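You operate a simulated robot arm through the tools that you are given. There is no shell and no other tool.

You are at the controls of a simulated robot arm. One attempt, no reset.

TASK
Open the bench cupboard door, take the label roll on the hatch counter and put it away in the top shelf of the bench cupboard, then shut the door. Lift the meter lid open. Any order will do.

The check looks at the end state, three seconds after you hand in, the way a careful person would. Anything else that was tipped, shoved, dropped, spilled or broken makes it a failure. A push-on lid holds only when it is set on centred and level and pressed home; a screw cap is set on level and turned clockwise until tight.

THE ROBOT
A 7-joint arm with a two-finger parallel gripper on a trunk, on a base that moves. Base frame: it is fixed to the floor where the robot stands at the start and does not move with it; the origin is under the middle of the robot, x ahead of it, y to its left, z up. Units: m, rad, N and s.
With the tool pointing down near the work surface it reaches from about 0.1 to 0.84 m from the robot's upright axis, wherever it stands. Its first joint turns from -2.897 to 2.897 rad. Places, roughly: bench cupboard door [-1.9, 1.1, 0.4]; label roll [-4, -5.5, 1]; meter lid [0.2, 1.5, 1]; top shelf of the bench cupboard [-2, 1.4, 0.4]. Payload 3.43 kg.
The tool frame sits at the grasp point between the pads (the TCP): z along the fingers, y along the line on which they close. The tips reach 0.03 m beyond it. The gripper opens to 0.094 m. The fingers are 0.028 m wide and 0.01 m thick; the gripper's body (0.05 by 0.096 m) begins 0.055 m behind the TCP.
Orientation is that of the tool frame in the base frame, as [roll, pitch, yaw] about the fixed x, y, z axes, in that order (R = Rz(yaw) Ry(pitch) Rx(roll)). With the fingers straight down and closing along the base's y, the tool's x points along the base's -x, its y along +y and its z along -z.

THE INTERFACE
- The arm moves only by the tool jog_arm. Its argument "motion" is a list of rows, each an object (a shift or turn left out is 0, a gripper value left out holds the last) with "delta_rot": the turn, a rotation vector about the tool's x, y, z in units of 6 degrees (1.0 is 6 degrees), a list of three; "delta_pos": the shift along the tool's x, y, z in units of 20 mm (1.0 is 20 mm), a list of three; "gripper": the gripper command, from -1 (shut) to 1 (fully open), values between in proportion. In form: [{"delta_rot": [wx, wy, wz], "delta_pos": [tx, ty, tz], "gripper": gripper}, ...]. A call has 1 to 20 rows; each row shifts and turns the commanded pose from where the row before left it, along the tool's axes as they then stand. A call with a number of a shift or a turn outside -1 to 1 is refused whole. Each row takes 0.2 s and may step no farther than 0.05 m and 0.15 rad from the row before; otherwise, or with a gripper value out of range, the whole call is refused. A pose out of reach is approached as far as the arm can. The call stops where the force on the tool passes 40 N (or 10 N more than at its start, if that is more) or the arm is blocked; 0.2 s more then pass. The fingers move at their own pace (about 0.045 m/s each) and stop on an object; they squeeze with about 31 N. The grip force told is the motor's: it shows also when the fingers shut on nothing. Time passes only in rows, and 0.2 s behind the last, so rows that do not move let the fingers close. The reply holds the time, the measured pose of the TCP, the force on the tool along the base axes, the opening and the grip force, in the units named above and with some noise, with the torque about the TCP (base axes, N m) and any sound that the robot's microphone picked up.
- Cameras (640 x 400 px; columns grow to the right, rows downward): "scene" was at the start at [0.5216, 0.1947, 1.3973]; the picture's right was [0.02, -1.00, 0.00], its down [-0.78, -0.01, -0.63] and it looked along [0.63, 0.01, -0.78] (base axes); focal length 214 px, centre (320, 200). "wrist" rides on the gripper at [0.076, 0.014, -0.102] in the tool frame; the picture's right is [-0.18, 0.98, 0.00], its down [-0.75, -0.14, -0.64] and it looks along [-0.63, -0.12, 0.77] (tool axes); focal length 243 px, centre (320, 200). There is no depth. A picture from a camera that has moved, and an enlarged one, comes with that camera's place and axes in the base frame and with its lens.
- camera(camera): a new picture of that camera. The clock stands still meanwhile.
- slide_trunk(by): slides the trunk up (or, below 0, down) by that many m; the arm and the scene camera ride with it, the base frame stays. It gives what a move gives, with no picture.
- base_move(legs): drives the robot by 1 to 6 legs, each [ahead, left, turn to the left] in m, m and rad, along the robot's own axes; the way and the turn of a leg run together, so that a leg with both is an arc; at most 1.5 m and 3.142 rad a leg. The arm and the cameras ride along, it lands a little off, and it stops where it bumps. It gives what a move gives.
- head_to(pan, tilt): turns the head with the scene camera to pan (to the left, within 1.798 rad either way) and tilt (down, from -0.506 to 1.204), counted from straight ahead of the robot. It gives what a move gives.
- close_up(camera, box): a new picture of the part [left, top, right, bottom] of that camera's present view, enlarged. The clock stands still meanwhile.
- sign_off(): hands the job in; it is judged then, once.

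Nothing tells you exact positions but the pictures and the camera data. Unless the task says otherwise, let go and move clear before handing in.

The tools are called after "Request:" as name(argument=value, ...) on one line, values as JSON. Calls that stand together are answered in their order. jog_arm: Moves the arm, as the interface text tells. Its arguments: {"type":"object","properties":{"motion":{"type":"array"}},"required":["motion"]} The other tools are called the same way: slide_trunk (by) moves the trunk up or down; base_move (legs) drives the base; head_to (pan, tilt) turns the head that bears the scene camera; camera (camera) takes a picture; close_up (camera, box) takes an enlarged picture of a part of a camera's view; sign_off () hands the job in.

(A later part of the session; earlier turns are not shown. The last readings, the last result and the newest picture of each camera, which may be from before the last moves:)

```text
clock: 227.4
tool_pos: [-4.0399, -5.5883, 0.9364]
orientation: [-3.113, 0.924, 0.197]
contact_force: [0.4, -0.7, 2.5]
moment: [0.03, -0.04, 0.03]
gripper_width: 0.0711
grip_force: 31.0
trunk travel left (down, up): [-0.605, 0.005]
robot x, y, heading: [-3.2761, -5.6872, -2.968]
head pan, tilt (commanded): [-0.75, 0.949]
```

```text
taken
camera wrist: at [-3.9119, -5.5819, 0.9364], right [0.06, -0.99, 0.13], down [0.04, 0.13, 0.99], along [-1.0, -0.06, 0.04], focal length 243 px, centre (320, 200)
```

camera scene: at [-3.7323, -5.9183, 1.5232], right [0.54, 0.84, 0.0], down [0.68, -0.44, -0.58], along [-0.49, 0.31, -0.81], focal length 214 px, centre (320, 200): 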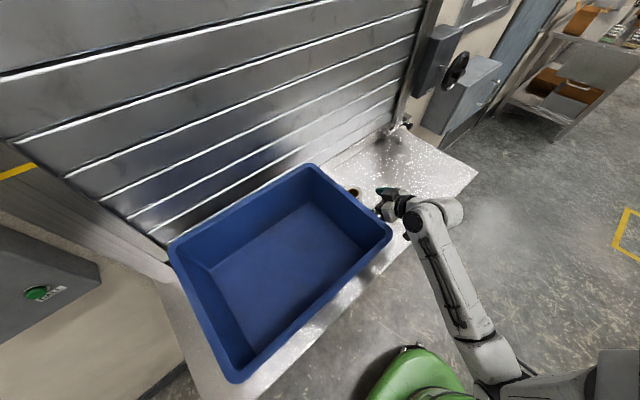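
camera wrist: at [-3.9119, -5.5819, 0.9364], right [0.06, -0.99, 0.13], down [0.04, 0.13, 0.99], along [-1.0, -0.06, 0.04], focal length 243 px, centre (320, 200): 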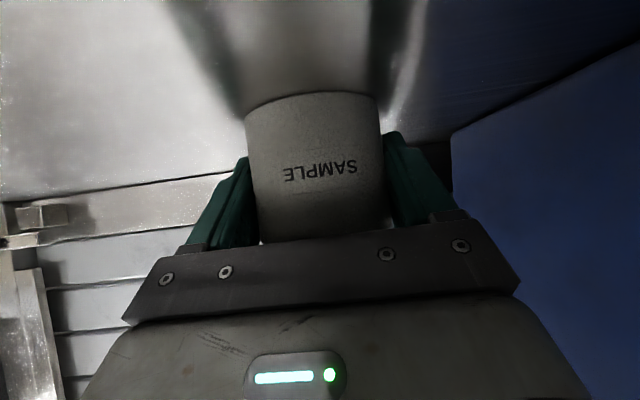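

Gripped at 7.1 cm with 31 N. I'll lift straight up 12 cm, clear of the bin rim, then back away.

Request:
jog_arm(motion=[{"delta_pos": [-0.4, 0, -0.3]}, {"delta_pos": [-0.8, 0, -0.6]}, {"delta_pos": [-0.8, 0, -0.6]}, {"delta_pos": [-0.8, 0, -0.6]}, {"delta_pos": [-0.8, 0, -0.6]}, {"delta_pos": [-0.8, 0, -0.6]}, {"delta_pos": [-0.8, 0, -0.6]}, {}])

Request:
camera(camera="wrist")

Request:
camera(camera="scene")

```text
clock: 229.2
tool_pos: [-4.0398, -5.5916, 1.0694]
orientation: [-3.115, 0.923, 0.195]
contact_force: [0.1, 0.0, 0.0]
moment: [0.01, -0.01, -0.01]
gripper_width: 0.0708
grip_force: 30.9
trunk travel left (down, up): [-0.605, 0.005]
robot x, y, heading: [-3.2715, -5.6863, -2.957]
head pan, tilt (commanded): [-0.75, 0.949]
```

```text
taken
camera wrist: at [-3.9127, -5.5838, 1.068], right [0.06, -0.99, 0.13], down [0.03, 0.13, 0.99], along [-1.0, -0.06, 0.04], focal length 243 px, centre (320, 200)
```

wrist: 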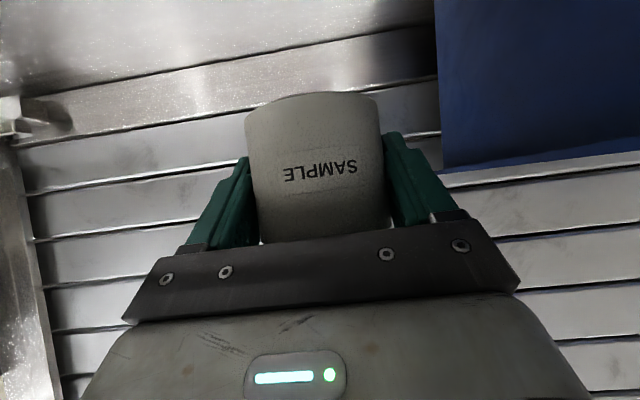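

```text
taken
camera scene: at [-3.7323, -5.9183, 1.5232], right [0.54, 0.84, 0.0], down [0.68, -0.44, -0.58], along [-0.49, 0.31, -0.81], focal length 214 px, centre (320, 200)
```

scene: 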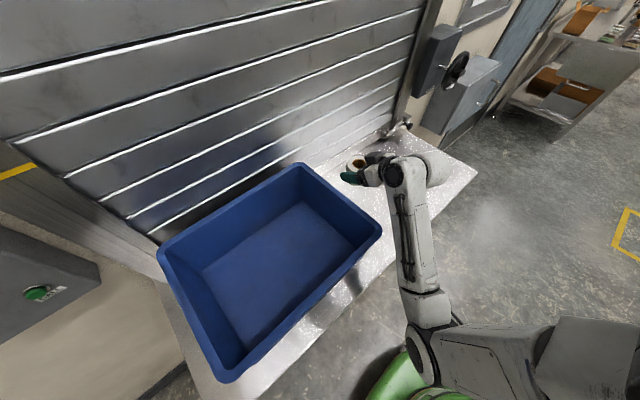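

The roll is lifted, but the blue bin looks shifted slightly compared with before. I'll zoom in from this same camera pose to measure it.

Request:
close_up(camera="scene", box=[140, 130, 420, 400])

```text
1.48 times, centred on (280, 265) of scene
camera zoom: at [-3.7323, -5.9183, 1.5232], right [0.54, 0.84, 0.0], down [0.68, -0.44, -0.58], along [-0.49, 0.31, -0.81], focal length 318 px, centre (379, 104)
```

zoom: 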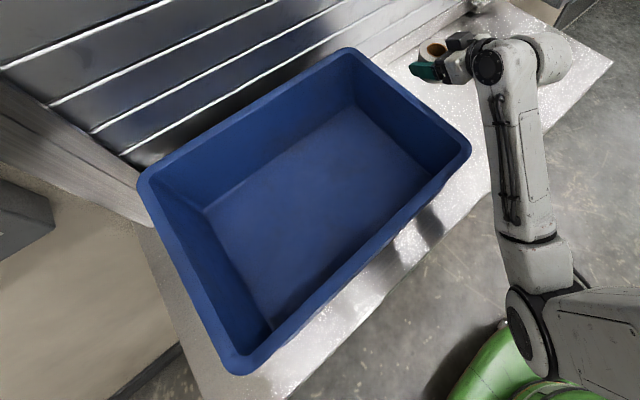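

The bin was indeed shoved about 2–3 cm and turned slightly when I reached in (its right rim moved from about [-4.135,-5.69]/[-3.835,-5.65] to [-4.164,-5.724]/[-3.856,-5.662]). I'll set the roll down further right on the counter and put the bin back by gripping its right rim.

Request:
jog_arm(motion=[{"delta_pos": [0.12, -1, -0.16]}, {"delta_pos": [0.12, -1, -0.16]}, {"delta_pos": [0.12, -1, -0.16]}, {"delta_pos": [0.12, -1, -0.16]}, {"delta_pos": [0.12, -1, -0.16]}, {"delta_pos": [0.12, -1, -0.16]}, {"delta_pos": [0.12, -1, -0.16]}, {"delta_pos": [0.12, -1, -0.16]}, {}])

Request:
camera(camera="scene")

Request:
camera(camera="wrist")

```text
clock: 231.2
tool_pos: [-4.0365, -5.4277, 1.0687]
orientation: [-3.115, 0.923, 0.196]
contact_force: [0.3, -0.6, 0.3]
moment: [0.01, 0.0, 0.02]
gripper_width: 0.071
grip_force: 31.4
trunk travel left (down, up): [-0.605, 0.005]
robot x, y, heading: [-3.274, -5.6868, -2.959]
head pan, tilt (commanded): [-0.75, 0.949]
```

```text
taken
camera scene: at [-3.7324, -5.9181, 1.5232], right [0.54, 0.84, 0.0], down [0.68, -0.44, -0.58], along [-0.49, 0.31, -0.81], focal length 214 px, centre (320, 200)
```

scene: 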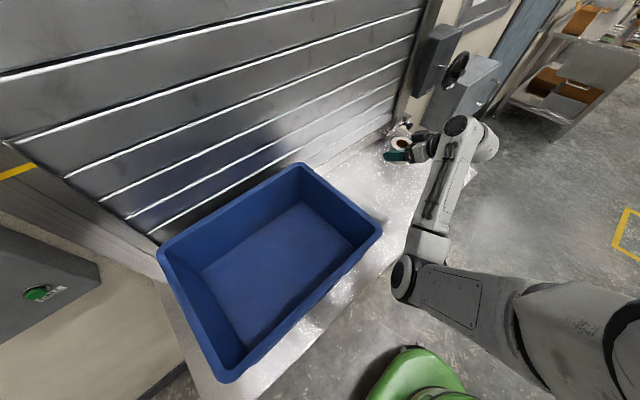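

```text
taken
camera wrist: at [-3.9079, -5.4204, 1.069], right [0.06, -0.99, 0.13], down [0.03, 0.13, 0.99], along [-1.0, -0.06, 0.04], focal length 243 px, centre (320, 200)
```

wrist: 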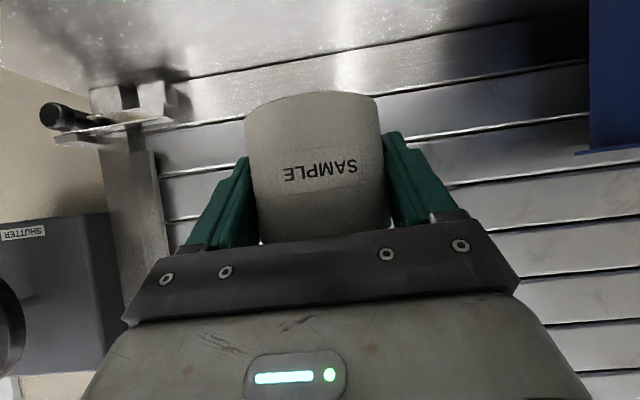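

Position over clear counter looks good. I'll lower the roll to the counter and release it.

Request:
jog_arm(motion=[{"delta_pos": [0.8, 0, 0.6]}, {"delta_pos": [0.8, 0, 0.6]}, {"delta_pos": [0.8, 0, 0.6]}, {"delta_pos": [0.8, 0, 0.6]}, {"delta_pos": [0.8, 0, 0.6]}, {"delta_pos": [0.6, 0, 0.45]}, {"delta_pos": [0.32, 0, 0.24]}, {}])

```text
clock: 233.0
tool_pos: [-4.0369, -5.426, 0.9461]
orientation: [-3.116, 0.924, 0.194]
contact_force: [0.0, 0.0, -1.1]
moment: [-0.01, -0.01, 0.0]
gripper_width: 0.0711
grip_force: 30.5
trunk travel left (down, up): [-0.605, 0.005]
robot x, y, heading: [-3.2764, -5.6854, -2.96]
head pan, tilt (commanded): [-0.75, 0.949]
```

About 9 mm to go; I'll finish lowering in small steps.

Request:
jog_arm(motion=[{"delta_pos": [0.2, 0, 0.15]}, {"delta_pos": [0.14, 0, 0.1]}, {}])

Request:
camera(camera="wrist")

```text
clock: 233.8
tool_pos: [-4.0373, -5.4249, 0.9391]
orientation: [-3.114, 0.925, 0.198]
contact_force: [-0.9, 0.0, -0.6]
moment: [0.02, 0.0, -0.01]
gripper_width: 0.0712
grip_force: 30.5
trunk travel left (down, up): [-0.605, 0.005]
robot x, y, heading: [-3.2725, -5.6877, -2.965]
head pan, tilt (commanded): [-0.75, 0.949]
```

```text
taken
camera wrist: at [-3.9094, -5.4188, 0.9385], right [0.06, -0.99, 0.13], down [0.04, 0.13, 0.99], along [-1.0, -0.06, 0.04], focal length 243 px, centre (320, 200)
```

wrist: 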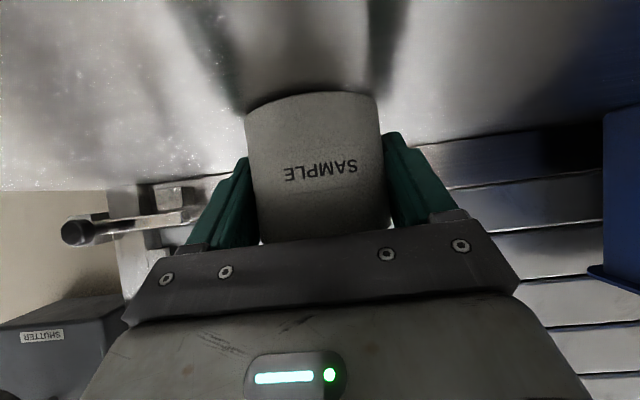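

Request:
jog_arm(motion=[{"delta_pos": [0.06, 0, 0.045]}, {}, {"gripper": 0.55}, {"gripper": 0.6}, {"gripper": 0.8}, {"gripper": 1}, {"gripper": 1}, {}])

Request:
camera(camera="wrist")

```text
clock: 235.6
tool_pos: [-4.0365, -5.4254, 0.9371]
orientation: [-3.114, 0.923, 0.194]
contact_force: [-0.4, -0.5, 0.4]
moment: [-0.03, 0.03, 0.0]
gripper_width: 0.0942
grip_force: 0.1
trunk travel left (down, up): [-0.605, 0.005]
robot x, y, heading: [-3.2765, -5.6853, -2.964]
head pan, tilt (commanded): [-0.75, 0.949]
```

```text
taken
camera wrist: at [-3.9093, -5.419, 0.9372], right [0.06, -0.99, 0.13], down [0.04, 0.13, 0.99], along [-1.0, -0.06, 0.04], focal length 243 px, centre (320, 200)
```

wrist: 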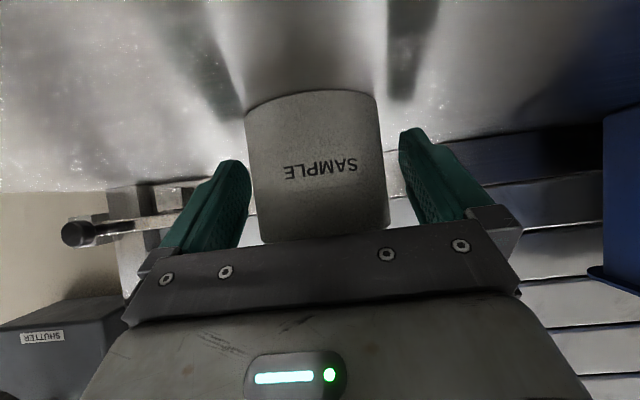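

The roll stands free on the counter. I'll back off along the tool axis, rise, and turn the tool nearly straight down to grip the bin's rim from above.

Request:
jog_arm(motion=[{"delta_pos": [0, 0, -0.6]}, {"delta_pos": [0, 0, -1]}, {"delta_pos": [0, 0, -1]}, {"delta_pos": [0, 0, -1]}, {"delta_pos": [0, 0, -1]}, {"delta_pos": [0, 0, -1]}, {"delta_pos": [-0.8, 0, -0.6]}, {"delta_pos": [-0.8, 0, -0.6]}, {"delta_pos": [-0.8, 0, -0.6]}, {"delta_pos": [-0.8, 0, -0.6]}, {"delta_pos": [-0.8, 0, -0.6]}, {}])

Request:
jog_arm(motion=[{"delta_rot": [0, 1, 0]}, {"delta_rot": [0, 1, 0]}, {"delta_rot": [0, 1, 0]}, {"delta_rot": [0, 1, 0]}, {"delta_rot": [0, 1, 0]}, {"delta_rot": [0, 1, 0]}, {"delta_rot": [0, 1, 0]}, {}])

Request:
camera(camera="scene")

```text
clock: 238.2
tool_pos: [-3.9469, -5.4135, 1.1056]
orientation: [-3.116, 0.925, 0.195]
contact_force: [-0.2, -0.7, 0.1]
moment: [-0.02, -0.03, 0.02]
gripper_width: 0.0941
grip_force: 0.0
trunk travel left (down, up): [-0.605, 0.005]
robot x, y, heading: [-3.2724, -5.6825, -2.965]
head pan, tilt (commanded): [-0.75, 0.949]
```

```text
clock: 240.0
tool_pos: [-3.9475, -5.4143, 1.1048]
orientation: [-3.127, 0.19, 0.175]
contact_force: [-0.1, -1.2, 0.2]
moment: [-0.02, 0.0, 0.0]
gripper_width: 0.0939
grip_force: 0.0
trunk travel left (down, up): [-0.605, 0.005]
robot x, y, heading: [-3.273, -5.6821, -2.963]
head pan, tilt (commanded): [-0.75, 0.949]
```

```text
taken
camera scene: at [-3.7323, -5.9181, 1.5232], right [0.54, 0.84, 0.0], down [0.68, -0.44, -0.58], along [-0.49, 0.31, -0.81], focal length 214 px, centre (320, 200)
```

scene: 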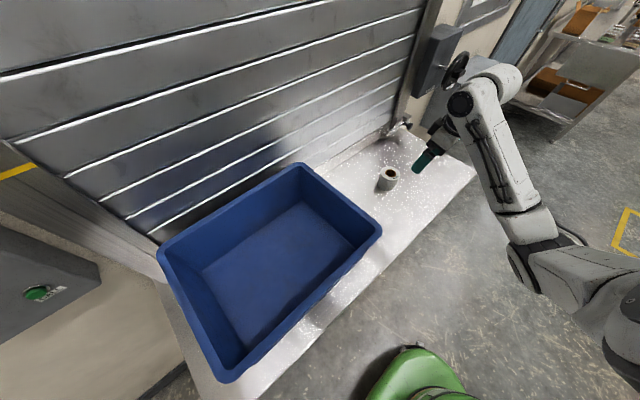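

The tool points down now. I'll rise 3 cm, move left above the bin's right rim, then drive 10 cm closer.

Request:
jog_arm(motion=[{"delta_pos": [0, 0.5, -0.8]}, {"delta_pos": [0, 0.8, -0.8]}, {"delta_pos": [0, 1, 0]}, {"delta_pos": [0, 1, 0]}, {"delta_pos": [0, 1, 0]}, {"delta_pos": [0, 1, 0]}, {"delta_pos": [0, 1, 0]}, {"delta_pos": [0, 1, 0]}, {"delta_pos": [0, 1, 0]}, {"delta_pos": [0, 1, 0]}, {"delta_pos": [0, 1, 0]}, {"delta_pos": [0, 1, 0]}, {"delta_pos": [0, 1, 0]}, {"delta_pos": [0, 0.9, 0]}, {}])

Request:
base_move(legs=[[0.09, 0, 0]])

Request:
camera(camera="scene")

Request:
camera(camera="wrist")

```text
clock: 243.2
tool_pos: [-3.9352, -5.656, 1.1122]
orientation: [-3.127, 0.19, 0.178]
contact_force: [-0.2, 0.2, 0.3]
moment: [-0.03, -0.02, 0.0]
gripper_width: 0.0938
grip_force: 0.1
out of reach, approached as far as the arm can: row 10, 11, 12, 13, 14
trunk travel left (down, up): [-0.605, 0.005]
robot x, y, heading: [-3.2775, -5.6858, -2.961]
head pan, tilt (commanded): [-0.75, 0.949]
```

```text
clock: 244.3
tool_pos: [-4.0235, -5.6735, 1.1126]
orientation: [-3.126, 0.191, 0.18]
contact_force: [-0.1, 0.8, -0.9]
moment: [-0.02, -0.01, -0.01]
gripper_width: 0.0937
grip_force: 0.0
trunk travel left (down, up): [-0.605, 0.005]
robot x, y, heading: [-3.3641, -5.7008, -2.963]
head pan, tilt (commanded): [-0.75, 0.949]
```

```text
taken
camera scene: at [-3.82, -5.935, 1.5232], right [0.54, 0.84, 0.0], down [0.68, -0.44, -0.58], along [-0.49, 0.31, -0.81], focal length 214 px, centre (320, 200)
```

scene: 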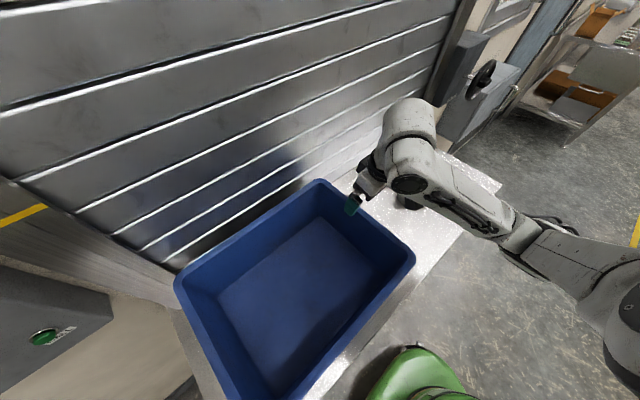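

```text
taken
camera wrist: at [-3.9288, -5.6738, 1.1971], right [-0.01, -1.0, 0.02], down [-0.63, 0.02, 0.77], along [-0.77, -0.01, -0.63], focal length 243 px, centre (320, 200)
```

wrist: 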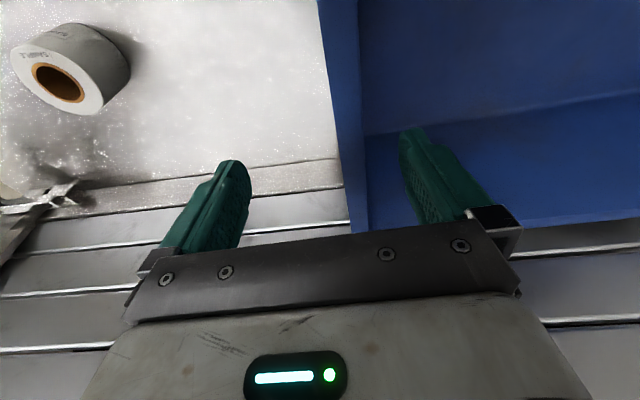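

The rim lies between the open fingers. I'll shift 1.8 cm left to centre on it and lower the fingers around the wall.

Request:
jog_arm(motion=[{"delta_pos": [0, 0.9, 0]}, {"delta_pos": [0, 0, 0.8]}, {"delta_pos": [0, 0, 0.8]}, {"delta_pos": [0, 0, 0.8]}, {"delta_pos": [0, 0, 0.8]}, {}])

Request:
camera(camera="wrist")

Request:
close_up(camera="scene", box=[140, 120, 440, 400])

```text
clock: 245.7
tool_pos: [-4.0385, -5.691, 1.0461]
orientation: [-3.126, 0.19, 0.18]
contact_force: [1.0, 0.3, 0.5]
moment: [0.02, -0.03, 0.02]
gripper_width: 0.0942
grip_force: 0.1
out of reach, approached as far as the arm can: row 1
trunk travel left (down, up): [-0.605, 0.005]
robot x, y, heading: [-3.3605, -5.7036, -2.965]
head pan, tilt (commanded): [-0.75, 0.949]
```

```text
taken
camera wrist: at [-3.944, -5.691, 1.1307], right [-0.01, -1.0, 0.02], down [-0.63, 0.02, 0.77], along [-0.77, -0.01, -0.63], focal length 243 px, centre (320, 200)
```

wrist: 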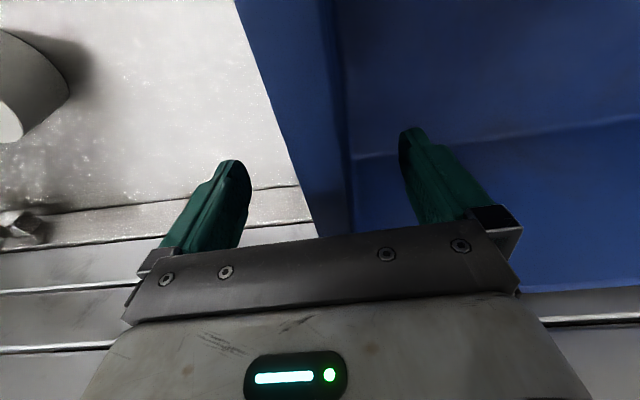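

```text
1.43 times, centred on (290, 260) of scene
camera zoom: at [-3.8201, -5.935, 1.5232], right [0.54, 0.84, 0.0], down [0.68, -0.44, -0.58], along [-0.49, 0.31, -0.81], focal length 306 px, centre (363, 114)
```

zoom: 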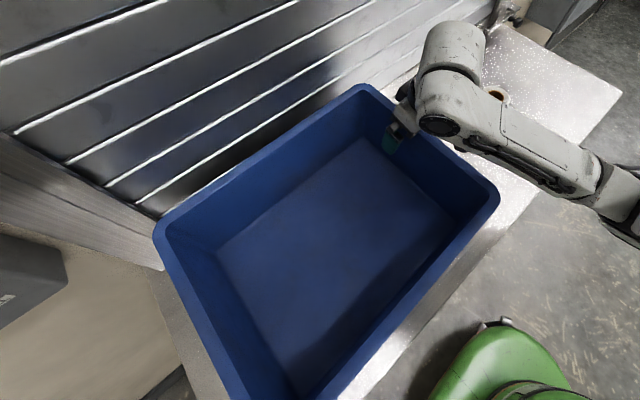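

The fingers straddle the wall. I'll close on it gently.

Request:
jog_arm(motion=[{"gripper": 0.4}, {"gripper": 0.1}, {"gripper": -0.2}, {"gripper": -0.5}, {"gripper": -0.8}, {"gripper": -1}, {"gripper": -1}, {}])

Request:
camera(camera="wrist")

Request:
camera(camera="scene")

```text
clock: 247.5
tool_pos: [-4.0393, -5.6912, 1.0461]
orientation: [-3.125, 0.191, 0.18]
contact_force: [-0.3, -2.9, 1.9]
moment: [-0.81, -0.17, -0.36]
gripper_width: 0.0105
grip_force: 31.2
trunk travel left (down, up): [-0.605, 0.005]
robot x, y, heading: [-3.3639, -5.6987, -2.956]
head pan, tilt (commanded): [-0.75, 0.949]
```

```text
taken
camera wrist: at [-3.9439, -5.6911, 1.1309], right [-0.01, -1.0, 0.02], down [-0.63, 0.02, 0.77], along [-0.77, -0.01, -0.63], focal length 243 px, centre (320, 200)
```

wrist: 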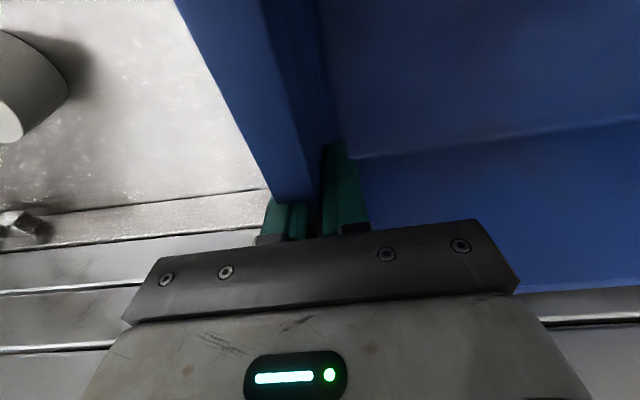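

```text
taken
camera scene: at [-3.8201, -5.9351, 1.5232], right [0.54, 0.84, 0.0], down [0.68, -0.44, -0.58], along [-0.49, 0.31, -0.81], focal length 214 px, centre (320, 200)
```

scene: 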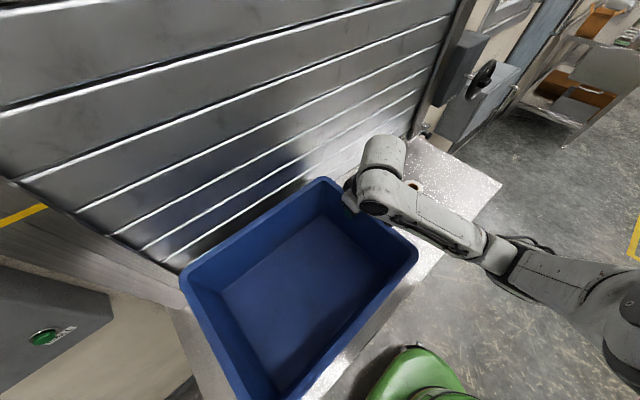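

The rim is gripped (1 cm thick wall). I'll zoom to measure the bin's present pose before moving it back.

Request:
close_up(camera="scene", box=[160, 150, 440, 400])

```text
1.60 times, centred on (300, 275) of scene
camera zoom: at [-3.8201, -5.9351, 1.5232], right [0.54, 0.84, 0.0], down [0.68, -0.44, -0.58], along [-0.49, 0.31, -0.81], focal length 343 px, centre (352, 80)
```

zoom: 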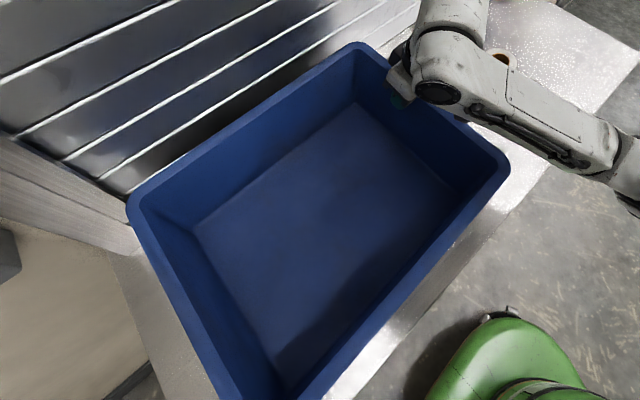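

I need to move the gripped point by about (+25, +9) mm and turn it −0.07 rad to restore the bin. I'll do that in small steps.

Request:
jog_arm(motion=[{"delta_rot": [0.032, 0, 0.164], "delta_pos": [0.32, -0.058, -0.06]}, {"delta_rot": [0.032, 0, 0.164], "delta_pos": [0.32, -0.058, -0.06]}, {"delta_rot": [0.032, 0, 0.164], "delta_pos": [0.32, -0.058, -0.06]}, {"delta_rot": [0.032, 0, 0.164], "delta_pos": [0.32, -0.058, -0.06]}, {}])

Request:
close_up(camera="scene", box=[160, 150, 440, 400])

```text
clock: 248.7
tool_pos: [-4.0122, -5.6822, 1.0453]
orientation: [-3.125, 0.189, 0.108]
contact_force: [-1.7, 3.0, 3.6]
moment: [-0.8, -0.67, 0.14]
gripper_width: 0.0105
grip_force: 30.9
trunk travel left (down, up): [-0.605, 0.005]
robot x, y, heading: [-3.3645, -5.7042, -2.959]
head pan, tilt (commanded): [-0.75, 0.949]
```

```text
1.60 times, centred on (300, 275) of scene
camera zoom: at [-3.8201, -5.9347, 1.5233], right [0.54, 0.84, 0.0], down [0.68, -0.44, -0.58], along [-0.49, 0.31, -0.81], focal length 343 px, centre (352, 80)
```

zoom: 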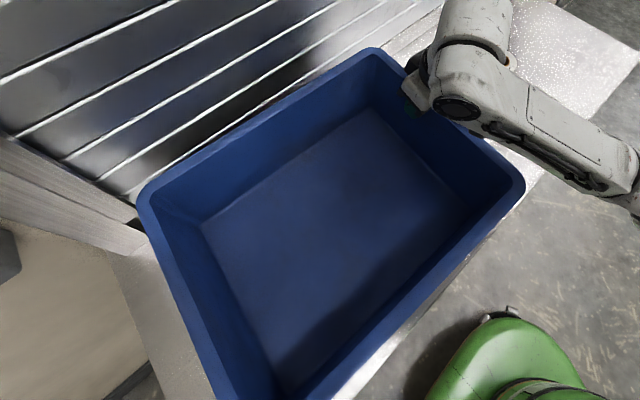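

The bin is now within a few millimetres of its original pose. I'll apply a tiny final correction, then release the rim and rise.

Request:
jog_arm(motion=[{"delta_rot": [-0.02, 0, -0.11], "delta_pos": [-0.17, 0.12, 0.03]}, {}, {"gripper": -0.6}, {"gripper": -0.3}, {"gripper": 0.0}, {"gripper": 0.0}, {}])

Request:
close_up(camera="wrist", box=[200, 60, 440, 240])

```text
clock: 250.3
tool_pos: [-4.0159, -5.6851, 1.0463]
orientation: [-3.126, 0.19, 0.123]
contact_force: [-1.0, -0.7, 0.3]
moment: [-0.03, -0.02, -0.02]
gripper_width: 0.0471
grip_force: 0.1
trunk travel left (down, up): [-0.605, 0.005]
robot x, y, heading: [-3.3623, -5.699, -2.958]
head pan, tilt (commanded): [-0.75, 0.949]
```

```text
2.22 times, centred on (320, 150) of wrist
camera zoom: at [-3.9212, -5.6904, 1.1306], right [-0.06, -1.0, 0.02], down [-0.63, 0.05, 0.78], along [-0.77, 0.04, -0.63], focal length 539 px, centre (320, 311)
```

zoom: 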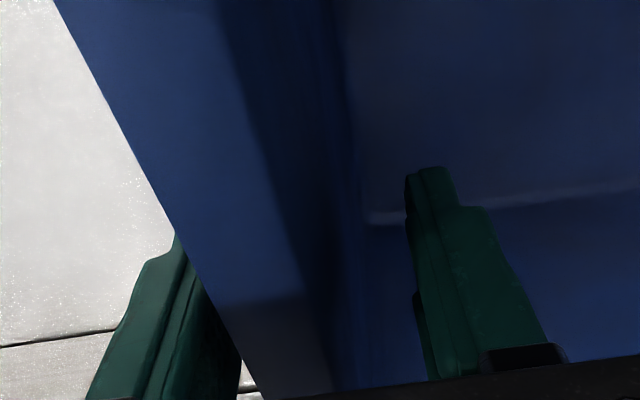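

The fingers are free of the wall. I'll rise and check the bin once more.

Request:
jog_arm(motion=[{"delta_pos": [0, 0, -0.8]}, {"delta_pos": [0, 0, -0.8]}, {"delta_pos": [0, 0, -0.8]}, {"delta_pos": [0, 0, -0.8]}, {}])

Request:
close_up(camera="scene", box=[160, 150, 440, 400])

```text
clock: 251.5
tool_pos: [-4.0193, -5.6829, 1.0986]
orientation: [-3.125, 0.191, 0.122]
contact_force: [1.0, 0.3, 0.1]
moment: [0.04, -0.03, -0.04]
gripper_width: 0.0469
grip_force: 0.1
out of reach, approached as far as the arm can: row 3, 4
trunk travel left (down, up): [-0.605, 0.005]
robot x, y, heading: [-3.3652, -5.6988, -2.957]
head pan, tilt (commanded): [-0.75, 0.949]
```

```text
1.60 times, centred on (300, 275) of scene
camera zoom: at [-3.8201, -5.935, 1.5232], right [0.54, 0.84, 0.0], down [0.68, -0.44, -0.58], along [-0.49, 0.31, -0.81], focal length 343 px, centre (352, 80)
```

zoom: 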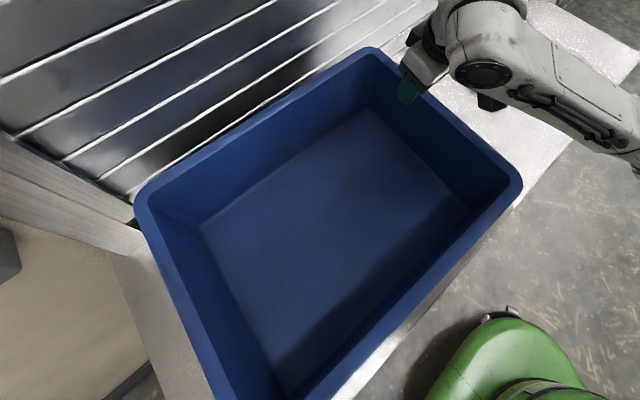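

The bin sits back in place. I'll draw the arm back a little along the rim to gain height, then move right off the bin.

Request:
jog_arm(motion=[{"delta_pos": [1, 0, -0.4]}, {"delta_pos": [1, 0, -0.6]}, {"delta_pos": [0.8, 0, -0.8]}, {"delta_pos": [0, 0, -0.8]}, {"delta_pos": [0, 0, -0.8]}, {}])

```text
clock: 252.9
tool_pos: [-4.0183, -5.6515, 1.1152]
orientation: [-3.126, 0.19, 0.12]
contact_force: [0.4, 0.0, -0.5]
moment: [0.01, 0.01, 0.02]
gripper_width: 0.0469
grip_force: 0.2
out of reach, approached as far as the arm can: row 1, 2, 3, 4, 5
trunk travel left (down, up): [-0.605, 0.005]
robot x, y, heading: [-3.3611, -5.7033, -2.963]
head pan, tilt (commanded): [-0.75, 0.949]
```

Request:
jog_arm(motion=[{"delta_pos": [0, -1, 0]}, {"delta_pos": [0, -1, 0]}, {"delta_pos": [0, -1, 0]}, {"delta_pos": [0, -1, 0]}, {"delta_pos": [0, -1, 0]}, {"delta_pos": [0, -1, 0]}, {}])

Request:
camera(camera="scene")

```text
clock: 254.5
tool_pos: [-4.0337, -5.532, 1.1148]
orientation: [-3.125, 0.19, 0.122]
contact_force: [0.4, 0.2, 0.0]
moment: [-0.03, 0.0, 0.0]
gripper_width: 0.0471
grip_force: 0.0
trunk travel left (down, up): [-0.605, 0.005]
robot x, y, heading: [-3.3604, -5.7007, -2.957]
head pan, tilt (commanded): [-0.75, 0.949]
```

```text
taken
camera scene: at [-3.8201, -5.9349, 1.5232], right [0.54, 0.84, 0.0], down [0.68, -0.44, -0.58], along [-0.49, 0.31, -0.81], focal length 214 px, centre (320, 200)
```

scene: 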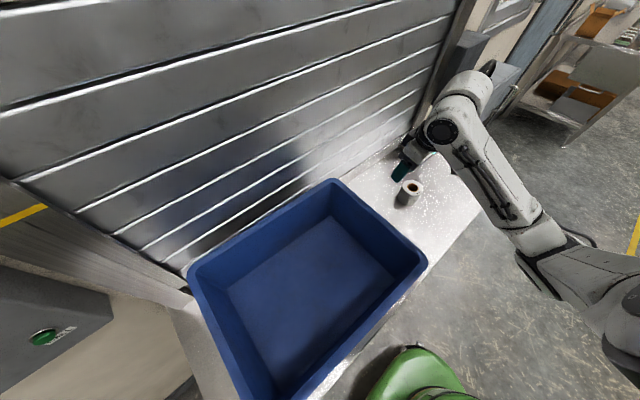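

The counter is clear: bin in place, roll standing to its right. I'll back the base 10 cm and pitch the tool forward again for re-grasping the roll.

Request:
base_move(legs=[[-0.1, 0, 0]])

Request:
jog_arm(motion=[{"delta_rot": [0, -1, 0], "gripper": 1}, {"delta_rot": [0, -1, 0]}, {"delta_rot": [0, -1, 0]}, {"delta_rot": [0, -1, 0]}, {"delta_rot": [0, -1, 0]}, {"delta_rot": [0, -1, 0]}, {"delta_rot": [0, -1, 0]}, {}])

Request:
camera(camera="wrist")

```text
clock: 255.7
tool_pos: [-3.9318, -5.5135, 1.1161]
orientation: [-3.125, 0.191, 0.123]
contact_force: [-0.5, 0.1, 0.0]
moment: [-0.01, 0.01, 0.0]
gripper_width: 0.0468
grip_force: 0.1
trunk travel left (down, up): [-0.605, 0.005]
robot x, y, heading: [-3.2605, -5.6793, -2.957]
head pan, tilt (commanded): [-0.75, 0.949]
```

```text
clock: 257.5
tool_pos: [-3.9319, -5.5143, 1.116]
orientation: [-3.114, 0.925, 0.14]
contact_force: [-0.4, -0.8, -0.5]
moment: [0.02, 0.01, 0.02]
gripper_width: 0.0939
grip_force: 0.1
trunk travel left (down, up): [-0.605, 0.005]
robot x, y, heading: [-3.2603, -5.6822, -2.964]
head pan, tilt (commanded): [-0.75, 0.949]
```

```text
taken
camera wrist: at [-3.804, -5.5138, 1.1153], right [0.01, -0.99, 0.13], down [0.04, 0.13, 0.99], along [-1.0, 0.0, 0.04], focal length 243 px, centre (320, 200)
```

wrist: 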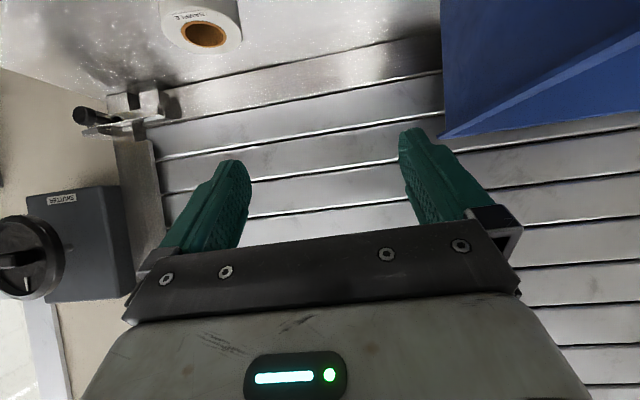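

I'll shift right to align with the roll, then descend to the stand-off pose.

Request:
jog_arm(motion=[{"delta_pos": [0, -1, 0]}, {"delta_pos": [0, -1, 0]}, {"delta_pos": [0, -1, 0]}, {"delta_pos": [0, -1, 0]}, {"delta_pos": [0, -1, 0]}, {"delta_pos": [0.88, -0.13, 0.81]}, {"delta_pos": [0.88, 0, 0.81]}, {"delta_pos": [0.88, 0, 0.81]}, {"delta_pos": [0.88, 0, 0.81]}, {"delta_pos": [0.88, 0, 0.81]}, {}])

Request:
camera(camera="wrist")

```text
clock: 259.9
tool_pos: [-3.956, -5.41, 0.9979]
orientation: [-3.116, 0.924, 0.139]
contact_force: [-0.1, -0.7, -0.6]
moment: [0.0, -0.01, 0.01]
gripper_width: 0.0942
grip_force: 0.0
trunk travel left (down, up): [-0.605, 0.005]
robot x, y, heading: [-3.2587, -5.6839, -2.961]
head pan, tilt (commanded): [-0.75, 0.949]
```

```text
taken
camera wrist: at [-3.8278, -5.4107, 0.9976], right [0.01, -0.99, 0.13], down [0.04, 0.13, 0.99], along [-1.0, 0.0, 0.04], focal length 243 px, centre (320, 200)
```

wrist: 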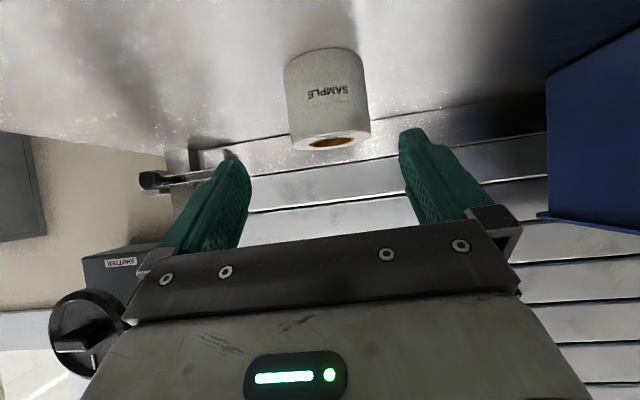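

Aligned with the roll again, well clear of the bin. I'll advance 10 cm along the tool axis and grip.

Request:
jog_arm(motion=[{"delta_pos": [0, 0, 1]}, {"delta_pos": [0, 0, 1]}, {"delta_pos": [0, 0, 1]}, {"delta_pos": [0, 0, 1]}, {"delta_pos": [0, 0, 1]}, {}])

Request:
camera(camera="wrist")

```text
clock: 261.3
tool_pos: [-4.0371, -5.4183, 0.9381]
orientation: [-3.112, 0.925, 0.141]
contact_force: [0.7, -0.2, 0.1]
moment: [-0.03, 0.0, 0.02]
gripper_width: 0.0943
grip_force: 0.2
trunk travel left (down, up): [-0.605, 0.005]
robot x, y, heading: [-3.2623, -5.684, -2.961]
head pan, tilt (commanded): [-0.75, 0.949]
```

```text
taken
camera wrist: at [-3.9076, -5.4192, 0.9372], right [0.01, -0.99, 0.13], down [0.04, 0.13, 0.99], along [-1.0, 0.0, 0.04], focal length 243 px, centre (320, 200)
```

wrist: 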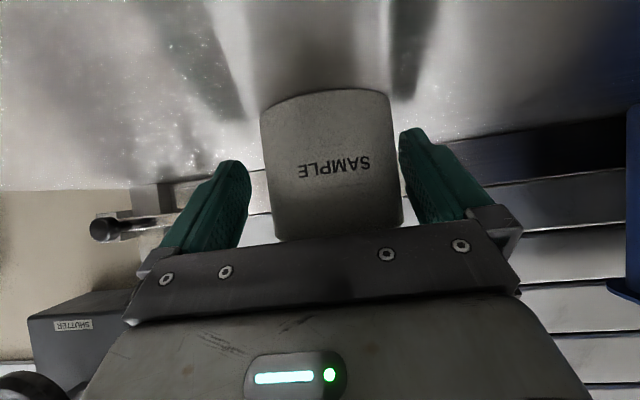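

Request:
jog_arm(motion=[{"delta_pos": [0, 0.3, 0]}, {"gripper": 0.6}, {"gripper": 0.4}, {"gripper": 0.2}, {"gripper": 0.0}, {"gripper": -0.1}, {}])

Request:
jog_arm(motion=[{"delta_pos": [-0.4, 0, -0.3]}, {"delta_pos": [-0.8, 0, -0.6]}, {"delta_pos": [-0.8, 0, -0.6]}, {"delta_pos": [-0.8, 0, -0.6]}, {"delta_pos": [-0.8, 0, -0.6]}, {"delta_pos": [-0.8, 0, -0.6]}, {}])

Request:
camera(camera="wrist")

```text
clock: 262.9
tool_pos: [-4.035, -5.4242, 0.938]
orientation: [-3.116, 0.923, 0.14]
contact_force: [1.0, -0.5, -0.5]
moment: [-0.03, -0.03, 0.01]
gripper_width: 0.0714
grip_force: 30.7
trunk travel left (down, up): [-0.605, 0.005]
robot x, y, heading: [-3.2615, -5.6822, -2.959]
head pan, tilt (commanded): [-0.75, 0.949]
```

```text
clock: 264.5
tool_pos: [-4.0336, -5.428, 1.0474]
orientation: [-3.115, 0.925, 0.138]
contact_force: [0.7, 0.8, -0.6]
moment: [0.01, 0.01, 0.02]
gripper_width: 0.0712
grip_force: 30.8
trunk travel left (down, up): [-0.605, 0.005]
robot x, y, heading: [-3.2639, -5.6839, -2.957]
head pan, tilt (commanded): [-0.75, 0.949]
```

```text
taken
camera wrist: at [-3.906, -5.4278, 1.0482], right [0.01, -0.99, 0.13], down [0.04, 0.13, 0.99], along [-1.0, 0.0, 0.04], focal length 243 px, centre (320, 200)
```

wrist: 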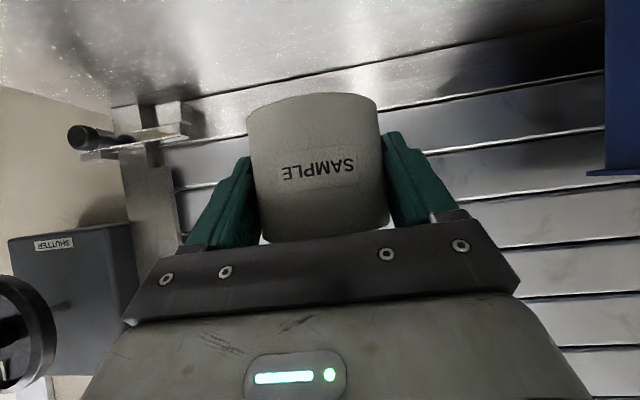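

Roll secured. I'll back away from the counter, bring the arm to the robot's centre line, then head back along the aisle.

Request:
base_move(legs=[[-0.35, 0, 0]])

Request:
jog_arm(motion=[{"delta_pos": [0.4, 1, -0.5]}, {"delta_pos": [0.4, 1, -0.5]}, {"delta_pos": [0.4, 1, -0.5]}, {"delta_pos": [0.4, 1, -0.5]}, {"delta_pos": [0.4, 1, -0.5]}, {"delta_pos": [0.4, 1, -0.5]}, {"delta_pos": [0.4, 1, -0.5]}, {"delta_pos": [0.4, 1, -0.5]}, {"delta_pos": [0.4, 1, -0.5]}, {"delta_pos": [0.4, 1, -0.5]}, {}])

Request:
head_to(pan=0.0, tilt=0.6)

Request:
camera(camera="scene")

```text
clock: 266.7
tool_pos: [-3.6921, -5.3669, 1.0472]
orientation: [-3.115, 0.924, 0.143]
contact_force: [-1.1, 0.0, -1.3]
moment: [-0.01, 0.01, -0.01]
gripper_width: 0.0712
grip_force: 31.2
trunk travel left (down, up): [-0.605, 0.005]
robot x, y, heading: [-2.9238, -5.6202, -2.955]
head pan, tilt (commanded): [-0.75, 0.949]
```

```text
clock: 269.1
tool_pos: [-3.5386, -5.5509, 1.0405]
orientation: [-3.117, 0.922, 0.142]
contact_force: [0.4, 0.2, -0.7]
moment: [-0.02, 0.02, -0.02]
gripper_width: 0.0714
grip_force: 31.1
trunk travel left (down, up): [-0.605, 0.005]
robot x, y, heading: [-2.9177, -5.6194, -2.962]
head pan, tilt (commanded): [-0.75, 0.949]
```

```text
clock: 270.2
tool_pos: [-3.5397, -5.5513, 1.0409]
orientation: [-3.115, 0.922, 0.143]
contact_force: [-0.5, 0.1, -0.6]
moment: [0.01, -0.03, 0.01]
gripper_width: 0.0712
grip_force: 31.2
trunk travel left (down, up): [-0.605, 0.005]
robot x, y, heading: [-2.9221, -5.6196, -2.955]
head pan, tilt (commanded): [0.0, 0.6]
```

```text
taken
camera scene: at [-3.4016, -5.9099, 1.5516], right [-0.18, 0.98, 0.0], down [0.56, 0.1, -0.82], along [-0.81, -0.15, -0.57], focal length 214 px, centre (320, 200)
```

scene: 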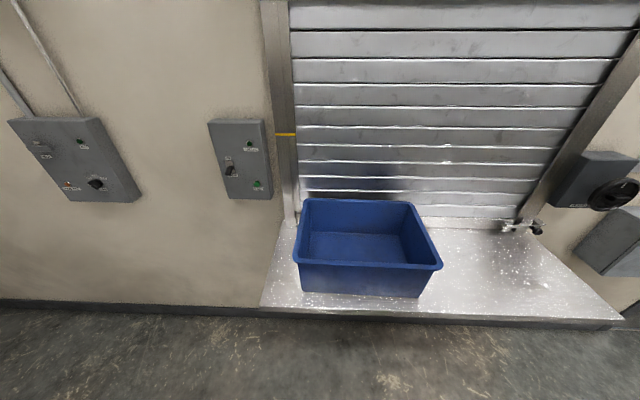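

The bin stands parallel to the counter as before. Now I'll turn right to face back along the aisle and drive in steps.

Request:
base_move(legs=[[0, 0, -1.628], [0, 0.1, 0], [1.4, 0, 0]])

Request:
camera(camera="scene")

```text
clock: 282.3
tool_pos: [-3.1143, -3.5592, 1.0412]
orientation: [-3.114, 0.922, -1.459]
contact_force: [0.4, 0.0, -1.2]
moment: [0.02, -0.02, 0.02]
gripper_width: 0.071
grip_force: 30.9
trunk travel left (down, up): [-0.605, 0.005]
robot x, y, heading: [-3.1991, -4.177, 1.722]
head pan, tilt (commanded): [0.0, 0.6]
```

```text
taken
camera scene: at [-3.4722, -3.6841, 1.5516], right [0.99, 0.15, 0.0], down [0.09, -0.56, -0.83], along [-0.13, 0.82, -0.56], focal length 214 px, centre (320, 200)
```

scene: 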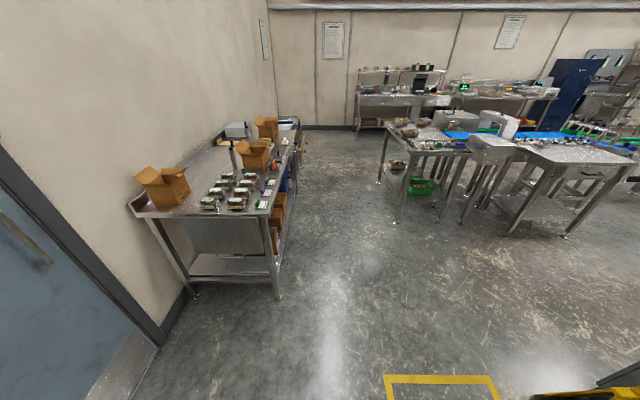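

I have a clear view of the aisle. I'll zoom on the wall table's items to make sure they were not disturbed on my way in.

Request:
close_up(camera="scene", box=[120, 110, 320, 230])

Request:
base_move(legs=[[0, -0.03, -0.022], [1.4, 0, 0]])

Request:
camera(camera="scene")

```text
3.20 times, centred on (220, 170) of scene
camera zoom: at [-3.4722, -3.6841, 1.5516], right [0.99, 0.15, 0.0], down [0.09, -0.56, -0.83], along [-0.13, 0.82, -0.56], focal length 686 px, centre (640, 296)
```

zoom: 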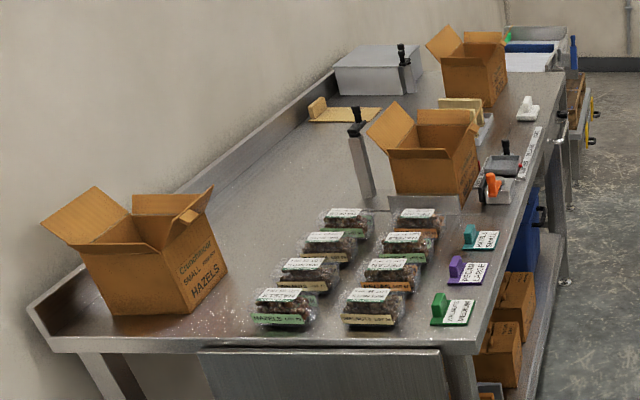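

```text
clock: 289.6
tool_pos: [-3.2795, -2.2002, 1.0408]
orientation: [-3.117, 0.925, -1.456]
contact_force: [0.2, -0.8, -1.5]
moment: [0.02, 0.0, -0.01]
gripper_width: 0.0711
grip_force: 31.0
trunk travel left (down, up): [-0.605, 0.005]
robot x, y, heading: [-3.3677, -2.8163, 1.724]
head pan, tilt (commanded): [0.0, 0.6]
```

```text
taken
camera scene: at [-3.6374, -2.3254, 1.5516], right [0.99, 0.15, 0.0], down [0.09, -0.56, -0.83], along [-0.13, 0.82, -0.56], focal length 214 px, centre (320, 200)
```

scene: 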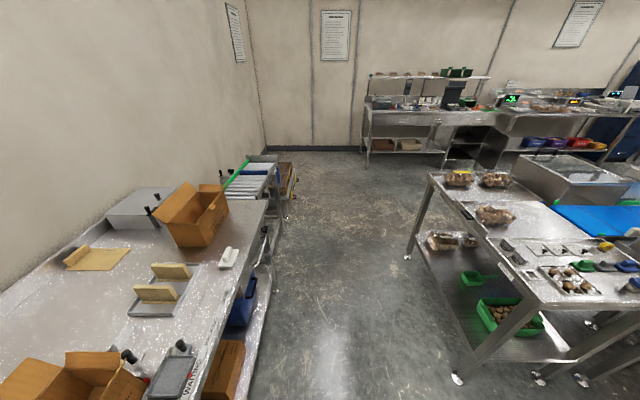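

Everything on that table stands undisturbed. I'll carry on up the aisle.

Request:
base_move(legs=[[0, -0.03, -0.024], [1.4, 0, 0]])

Request:
camera(camera="scene")

```text
clock: 296.9
tool_pos: [-3.3995, -0.8191, 1.0413]
orientation: [-3.115, 0.924, -1.493]
contact_force: [-0.1, 0.2, -1.1]
moment: [-0.01, 0.04, 0.02]
gripper_width: 0.0708
grip_force: 30.8
trunk travel left (down, up): [-0.605, 0.005]
robot x, y, heading: [-3.5081, -1.4345, 1.687]
head pan, tilt (commanded): [0.0, 0.6]
```

```text
taken
camera scene: at [-3.7616, -0.9314, 1.5516], right [0.99, 0.12, 0.0], down [0.07, -0.56, -0.83], along [-0.1, 0.82, -0.56], focal length 214 px, centre (320, 200)
```

scene: 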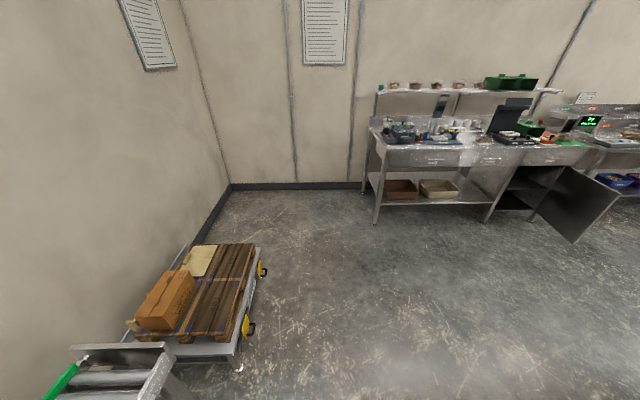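

The pallet trolley is clear on the left and the open cupboard is ahead right. I'll drive out of the aisle and then strafe right in front of the cupboard.

Request:
base_move(legs=[[1.35, 0, 0.014], [0, -1.35, 0]])

Request:
camera(camera="scene")

```text
clock: 310.1
tool_pos: [-2.2442, 0.7143, 1.0412]
orientation: [-3.113, 0.923, -1.469]
contact_force: [0.5, 0.0, -0.4]
moment: [-0.01, 0.02, -0.04]
gripper_width: 0.0705
grip_force: 31.0
trunk travel left (down, up): [-0.605, 0.005]
robot x, y, heading: [-2.3385, 0.0979, 1.711]
head pan, tilt (commanded): [0.0, 0.6]
```

```text
taken
camera scene: at [-2.6027, 0.5941, 1.5516], right [0.99, 0.14, 0.0], down [0.08, -0.56, -0.83], along [-0.12, 0.82, -0.57], focal length 214 px, centre (320, 200)
```

scene: 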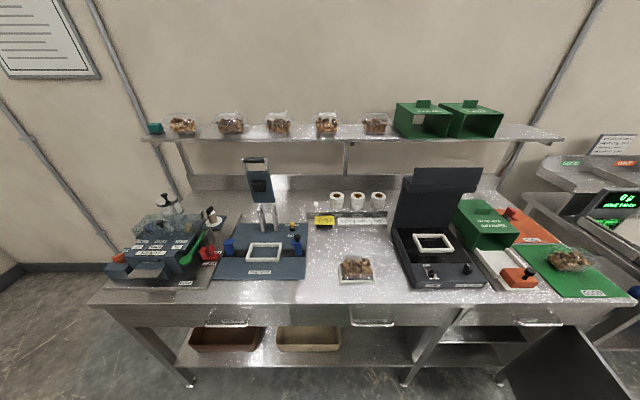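

I'm in front of the cupboard. I'll lower the trunk so that the roll comes to shelf height and look inside.

Request:
slide_trunk(by=-0.5)

Request:
head_to(pan=-0.55, tilt=0.65)

Request:
camera(camera="scene")

Request:
camera(camera="wrist")

```text
refused: -0.5 is not a number from -0.4 to 0.4
```

```text
clock: 311.1
tool_pos: [-2.2433, 0.7141, 1.0406]
orientation: [-3.114, 0.922, -1.47]
contact_force: [-0.5, -0.1, -1.1]
moment: [0.01, 0.01, 0.02]
gripper_width: 0.0701
grip_force: 30.3
trunk travel left (down, up): [-0.605, 0.005]
robot x, y, heading: [-2.339, 0.0994, 1.711]
head pan, tilt (commanded): [-0.55, 0.649]
```

```text
taken
camera scene: at [-2.5558, 0.5863, 1.5473], right [0.92, -0.4, 0.0], down [-0.24, -0.56, -0.8], along [0.32, 0.73, -0.6], focal length 214 px, centre (320, 200)
```

scene: 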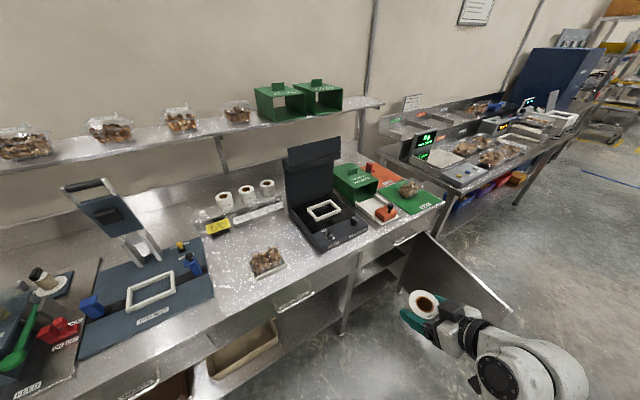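

```text
taken
camera wrist: at [-2.248, 0.5853, 1.0408], right [-0.99, 0.03, 0.13], down [0.13, -0.05, 0.99], along [0.04, 1.0, 0.04], focal length 243 px, centre (320, 200)
```

wrist: 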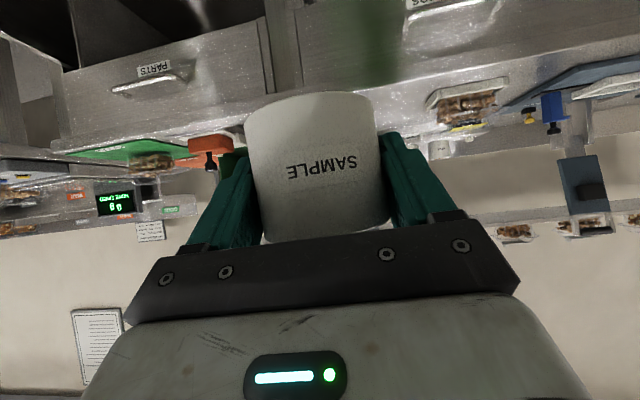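

The trunk moves at most 0.4 m per call; I'll lower it in two steps.

Request:
slide_trunk(by=-0.4)

Request:
slide_trunk(by=-0.12)

Request:
camera(camera="scene")

```text
clock: 314.9
tool_pos: [-2.2434, 0.7141, 0.641]
orientation: [-3.115, 0.922, -1.47]
contact_force: [-0.2, 0.1, -1.5]
moment: [0.01, 0.01, 0.03]
gripper_width: 0.0698
grip_force: 31.2
trunk travel left (down, up): [-0.205, 0.405]
robot x, y, heading: [-2.3351, 0.0985, 1.712]
head pan, tilt (commanded): [-0.55, 0.649]
```

```text
clock: 316.4
tool_pos: [-2.2431, 0.7137, 0.5213]
orientation: [-3.115, 0.925, -1.47]
contact_force: [0.5, -0.1, -1.3]
moment: [-0.03, -0.02, 0.01]
gripper_width: 0.0696
grip_force: 31.2
trunk travel left (down, up): [-0.085, 0.525]
robot x, y, heading: [-2.3356, 0.1003, 1.711]
head pan, tilt (commanded): [-0.55, 0.649]
```

```text
taken
camera scene: at [-2.5557, 0.5862, 1.0274], right [0.92, -0.4, 0.0], down [-0.24, -0.56, -0.8], along [0.32, 0.73, -0.6], focal length 214 px, centre (320, 200)
```

scene: 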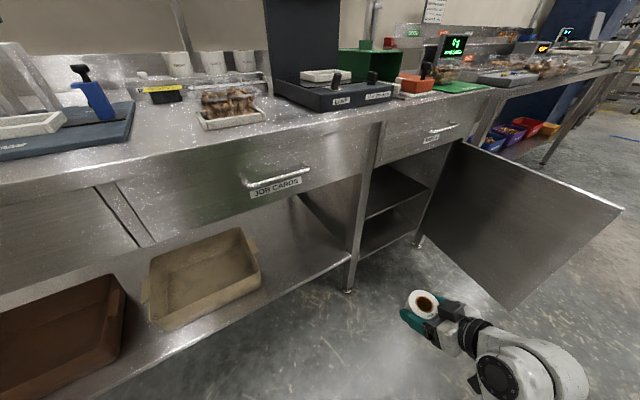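

I can see the two shelves in the open cupboard. I'll zoom in to locate the top shelf and the opening edges.

Request:
close_up(camera="scene", box=[330, 110, 510, 270])

```text
2.50 times, centred on (420, 190) of scene
camera zoom: at [-2.5557, 0.5862, 1.0274], right [0.92, -0.4, 0.0], down [-0.24, -0.56, -0.8], along [0.32, 0.73, -0.6], focal length 536 px, centre (70, 225)
```

zoom: 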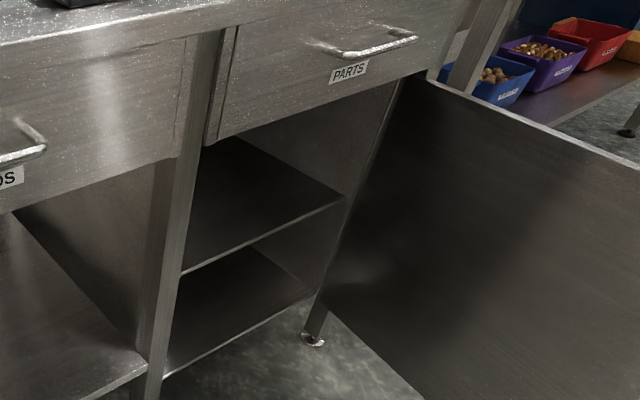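

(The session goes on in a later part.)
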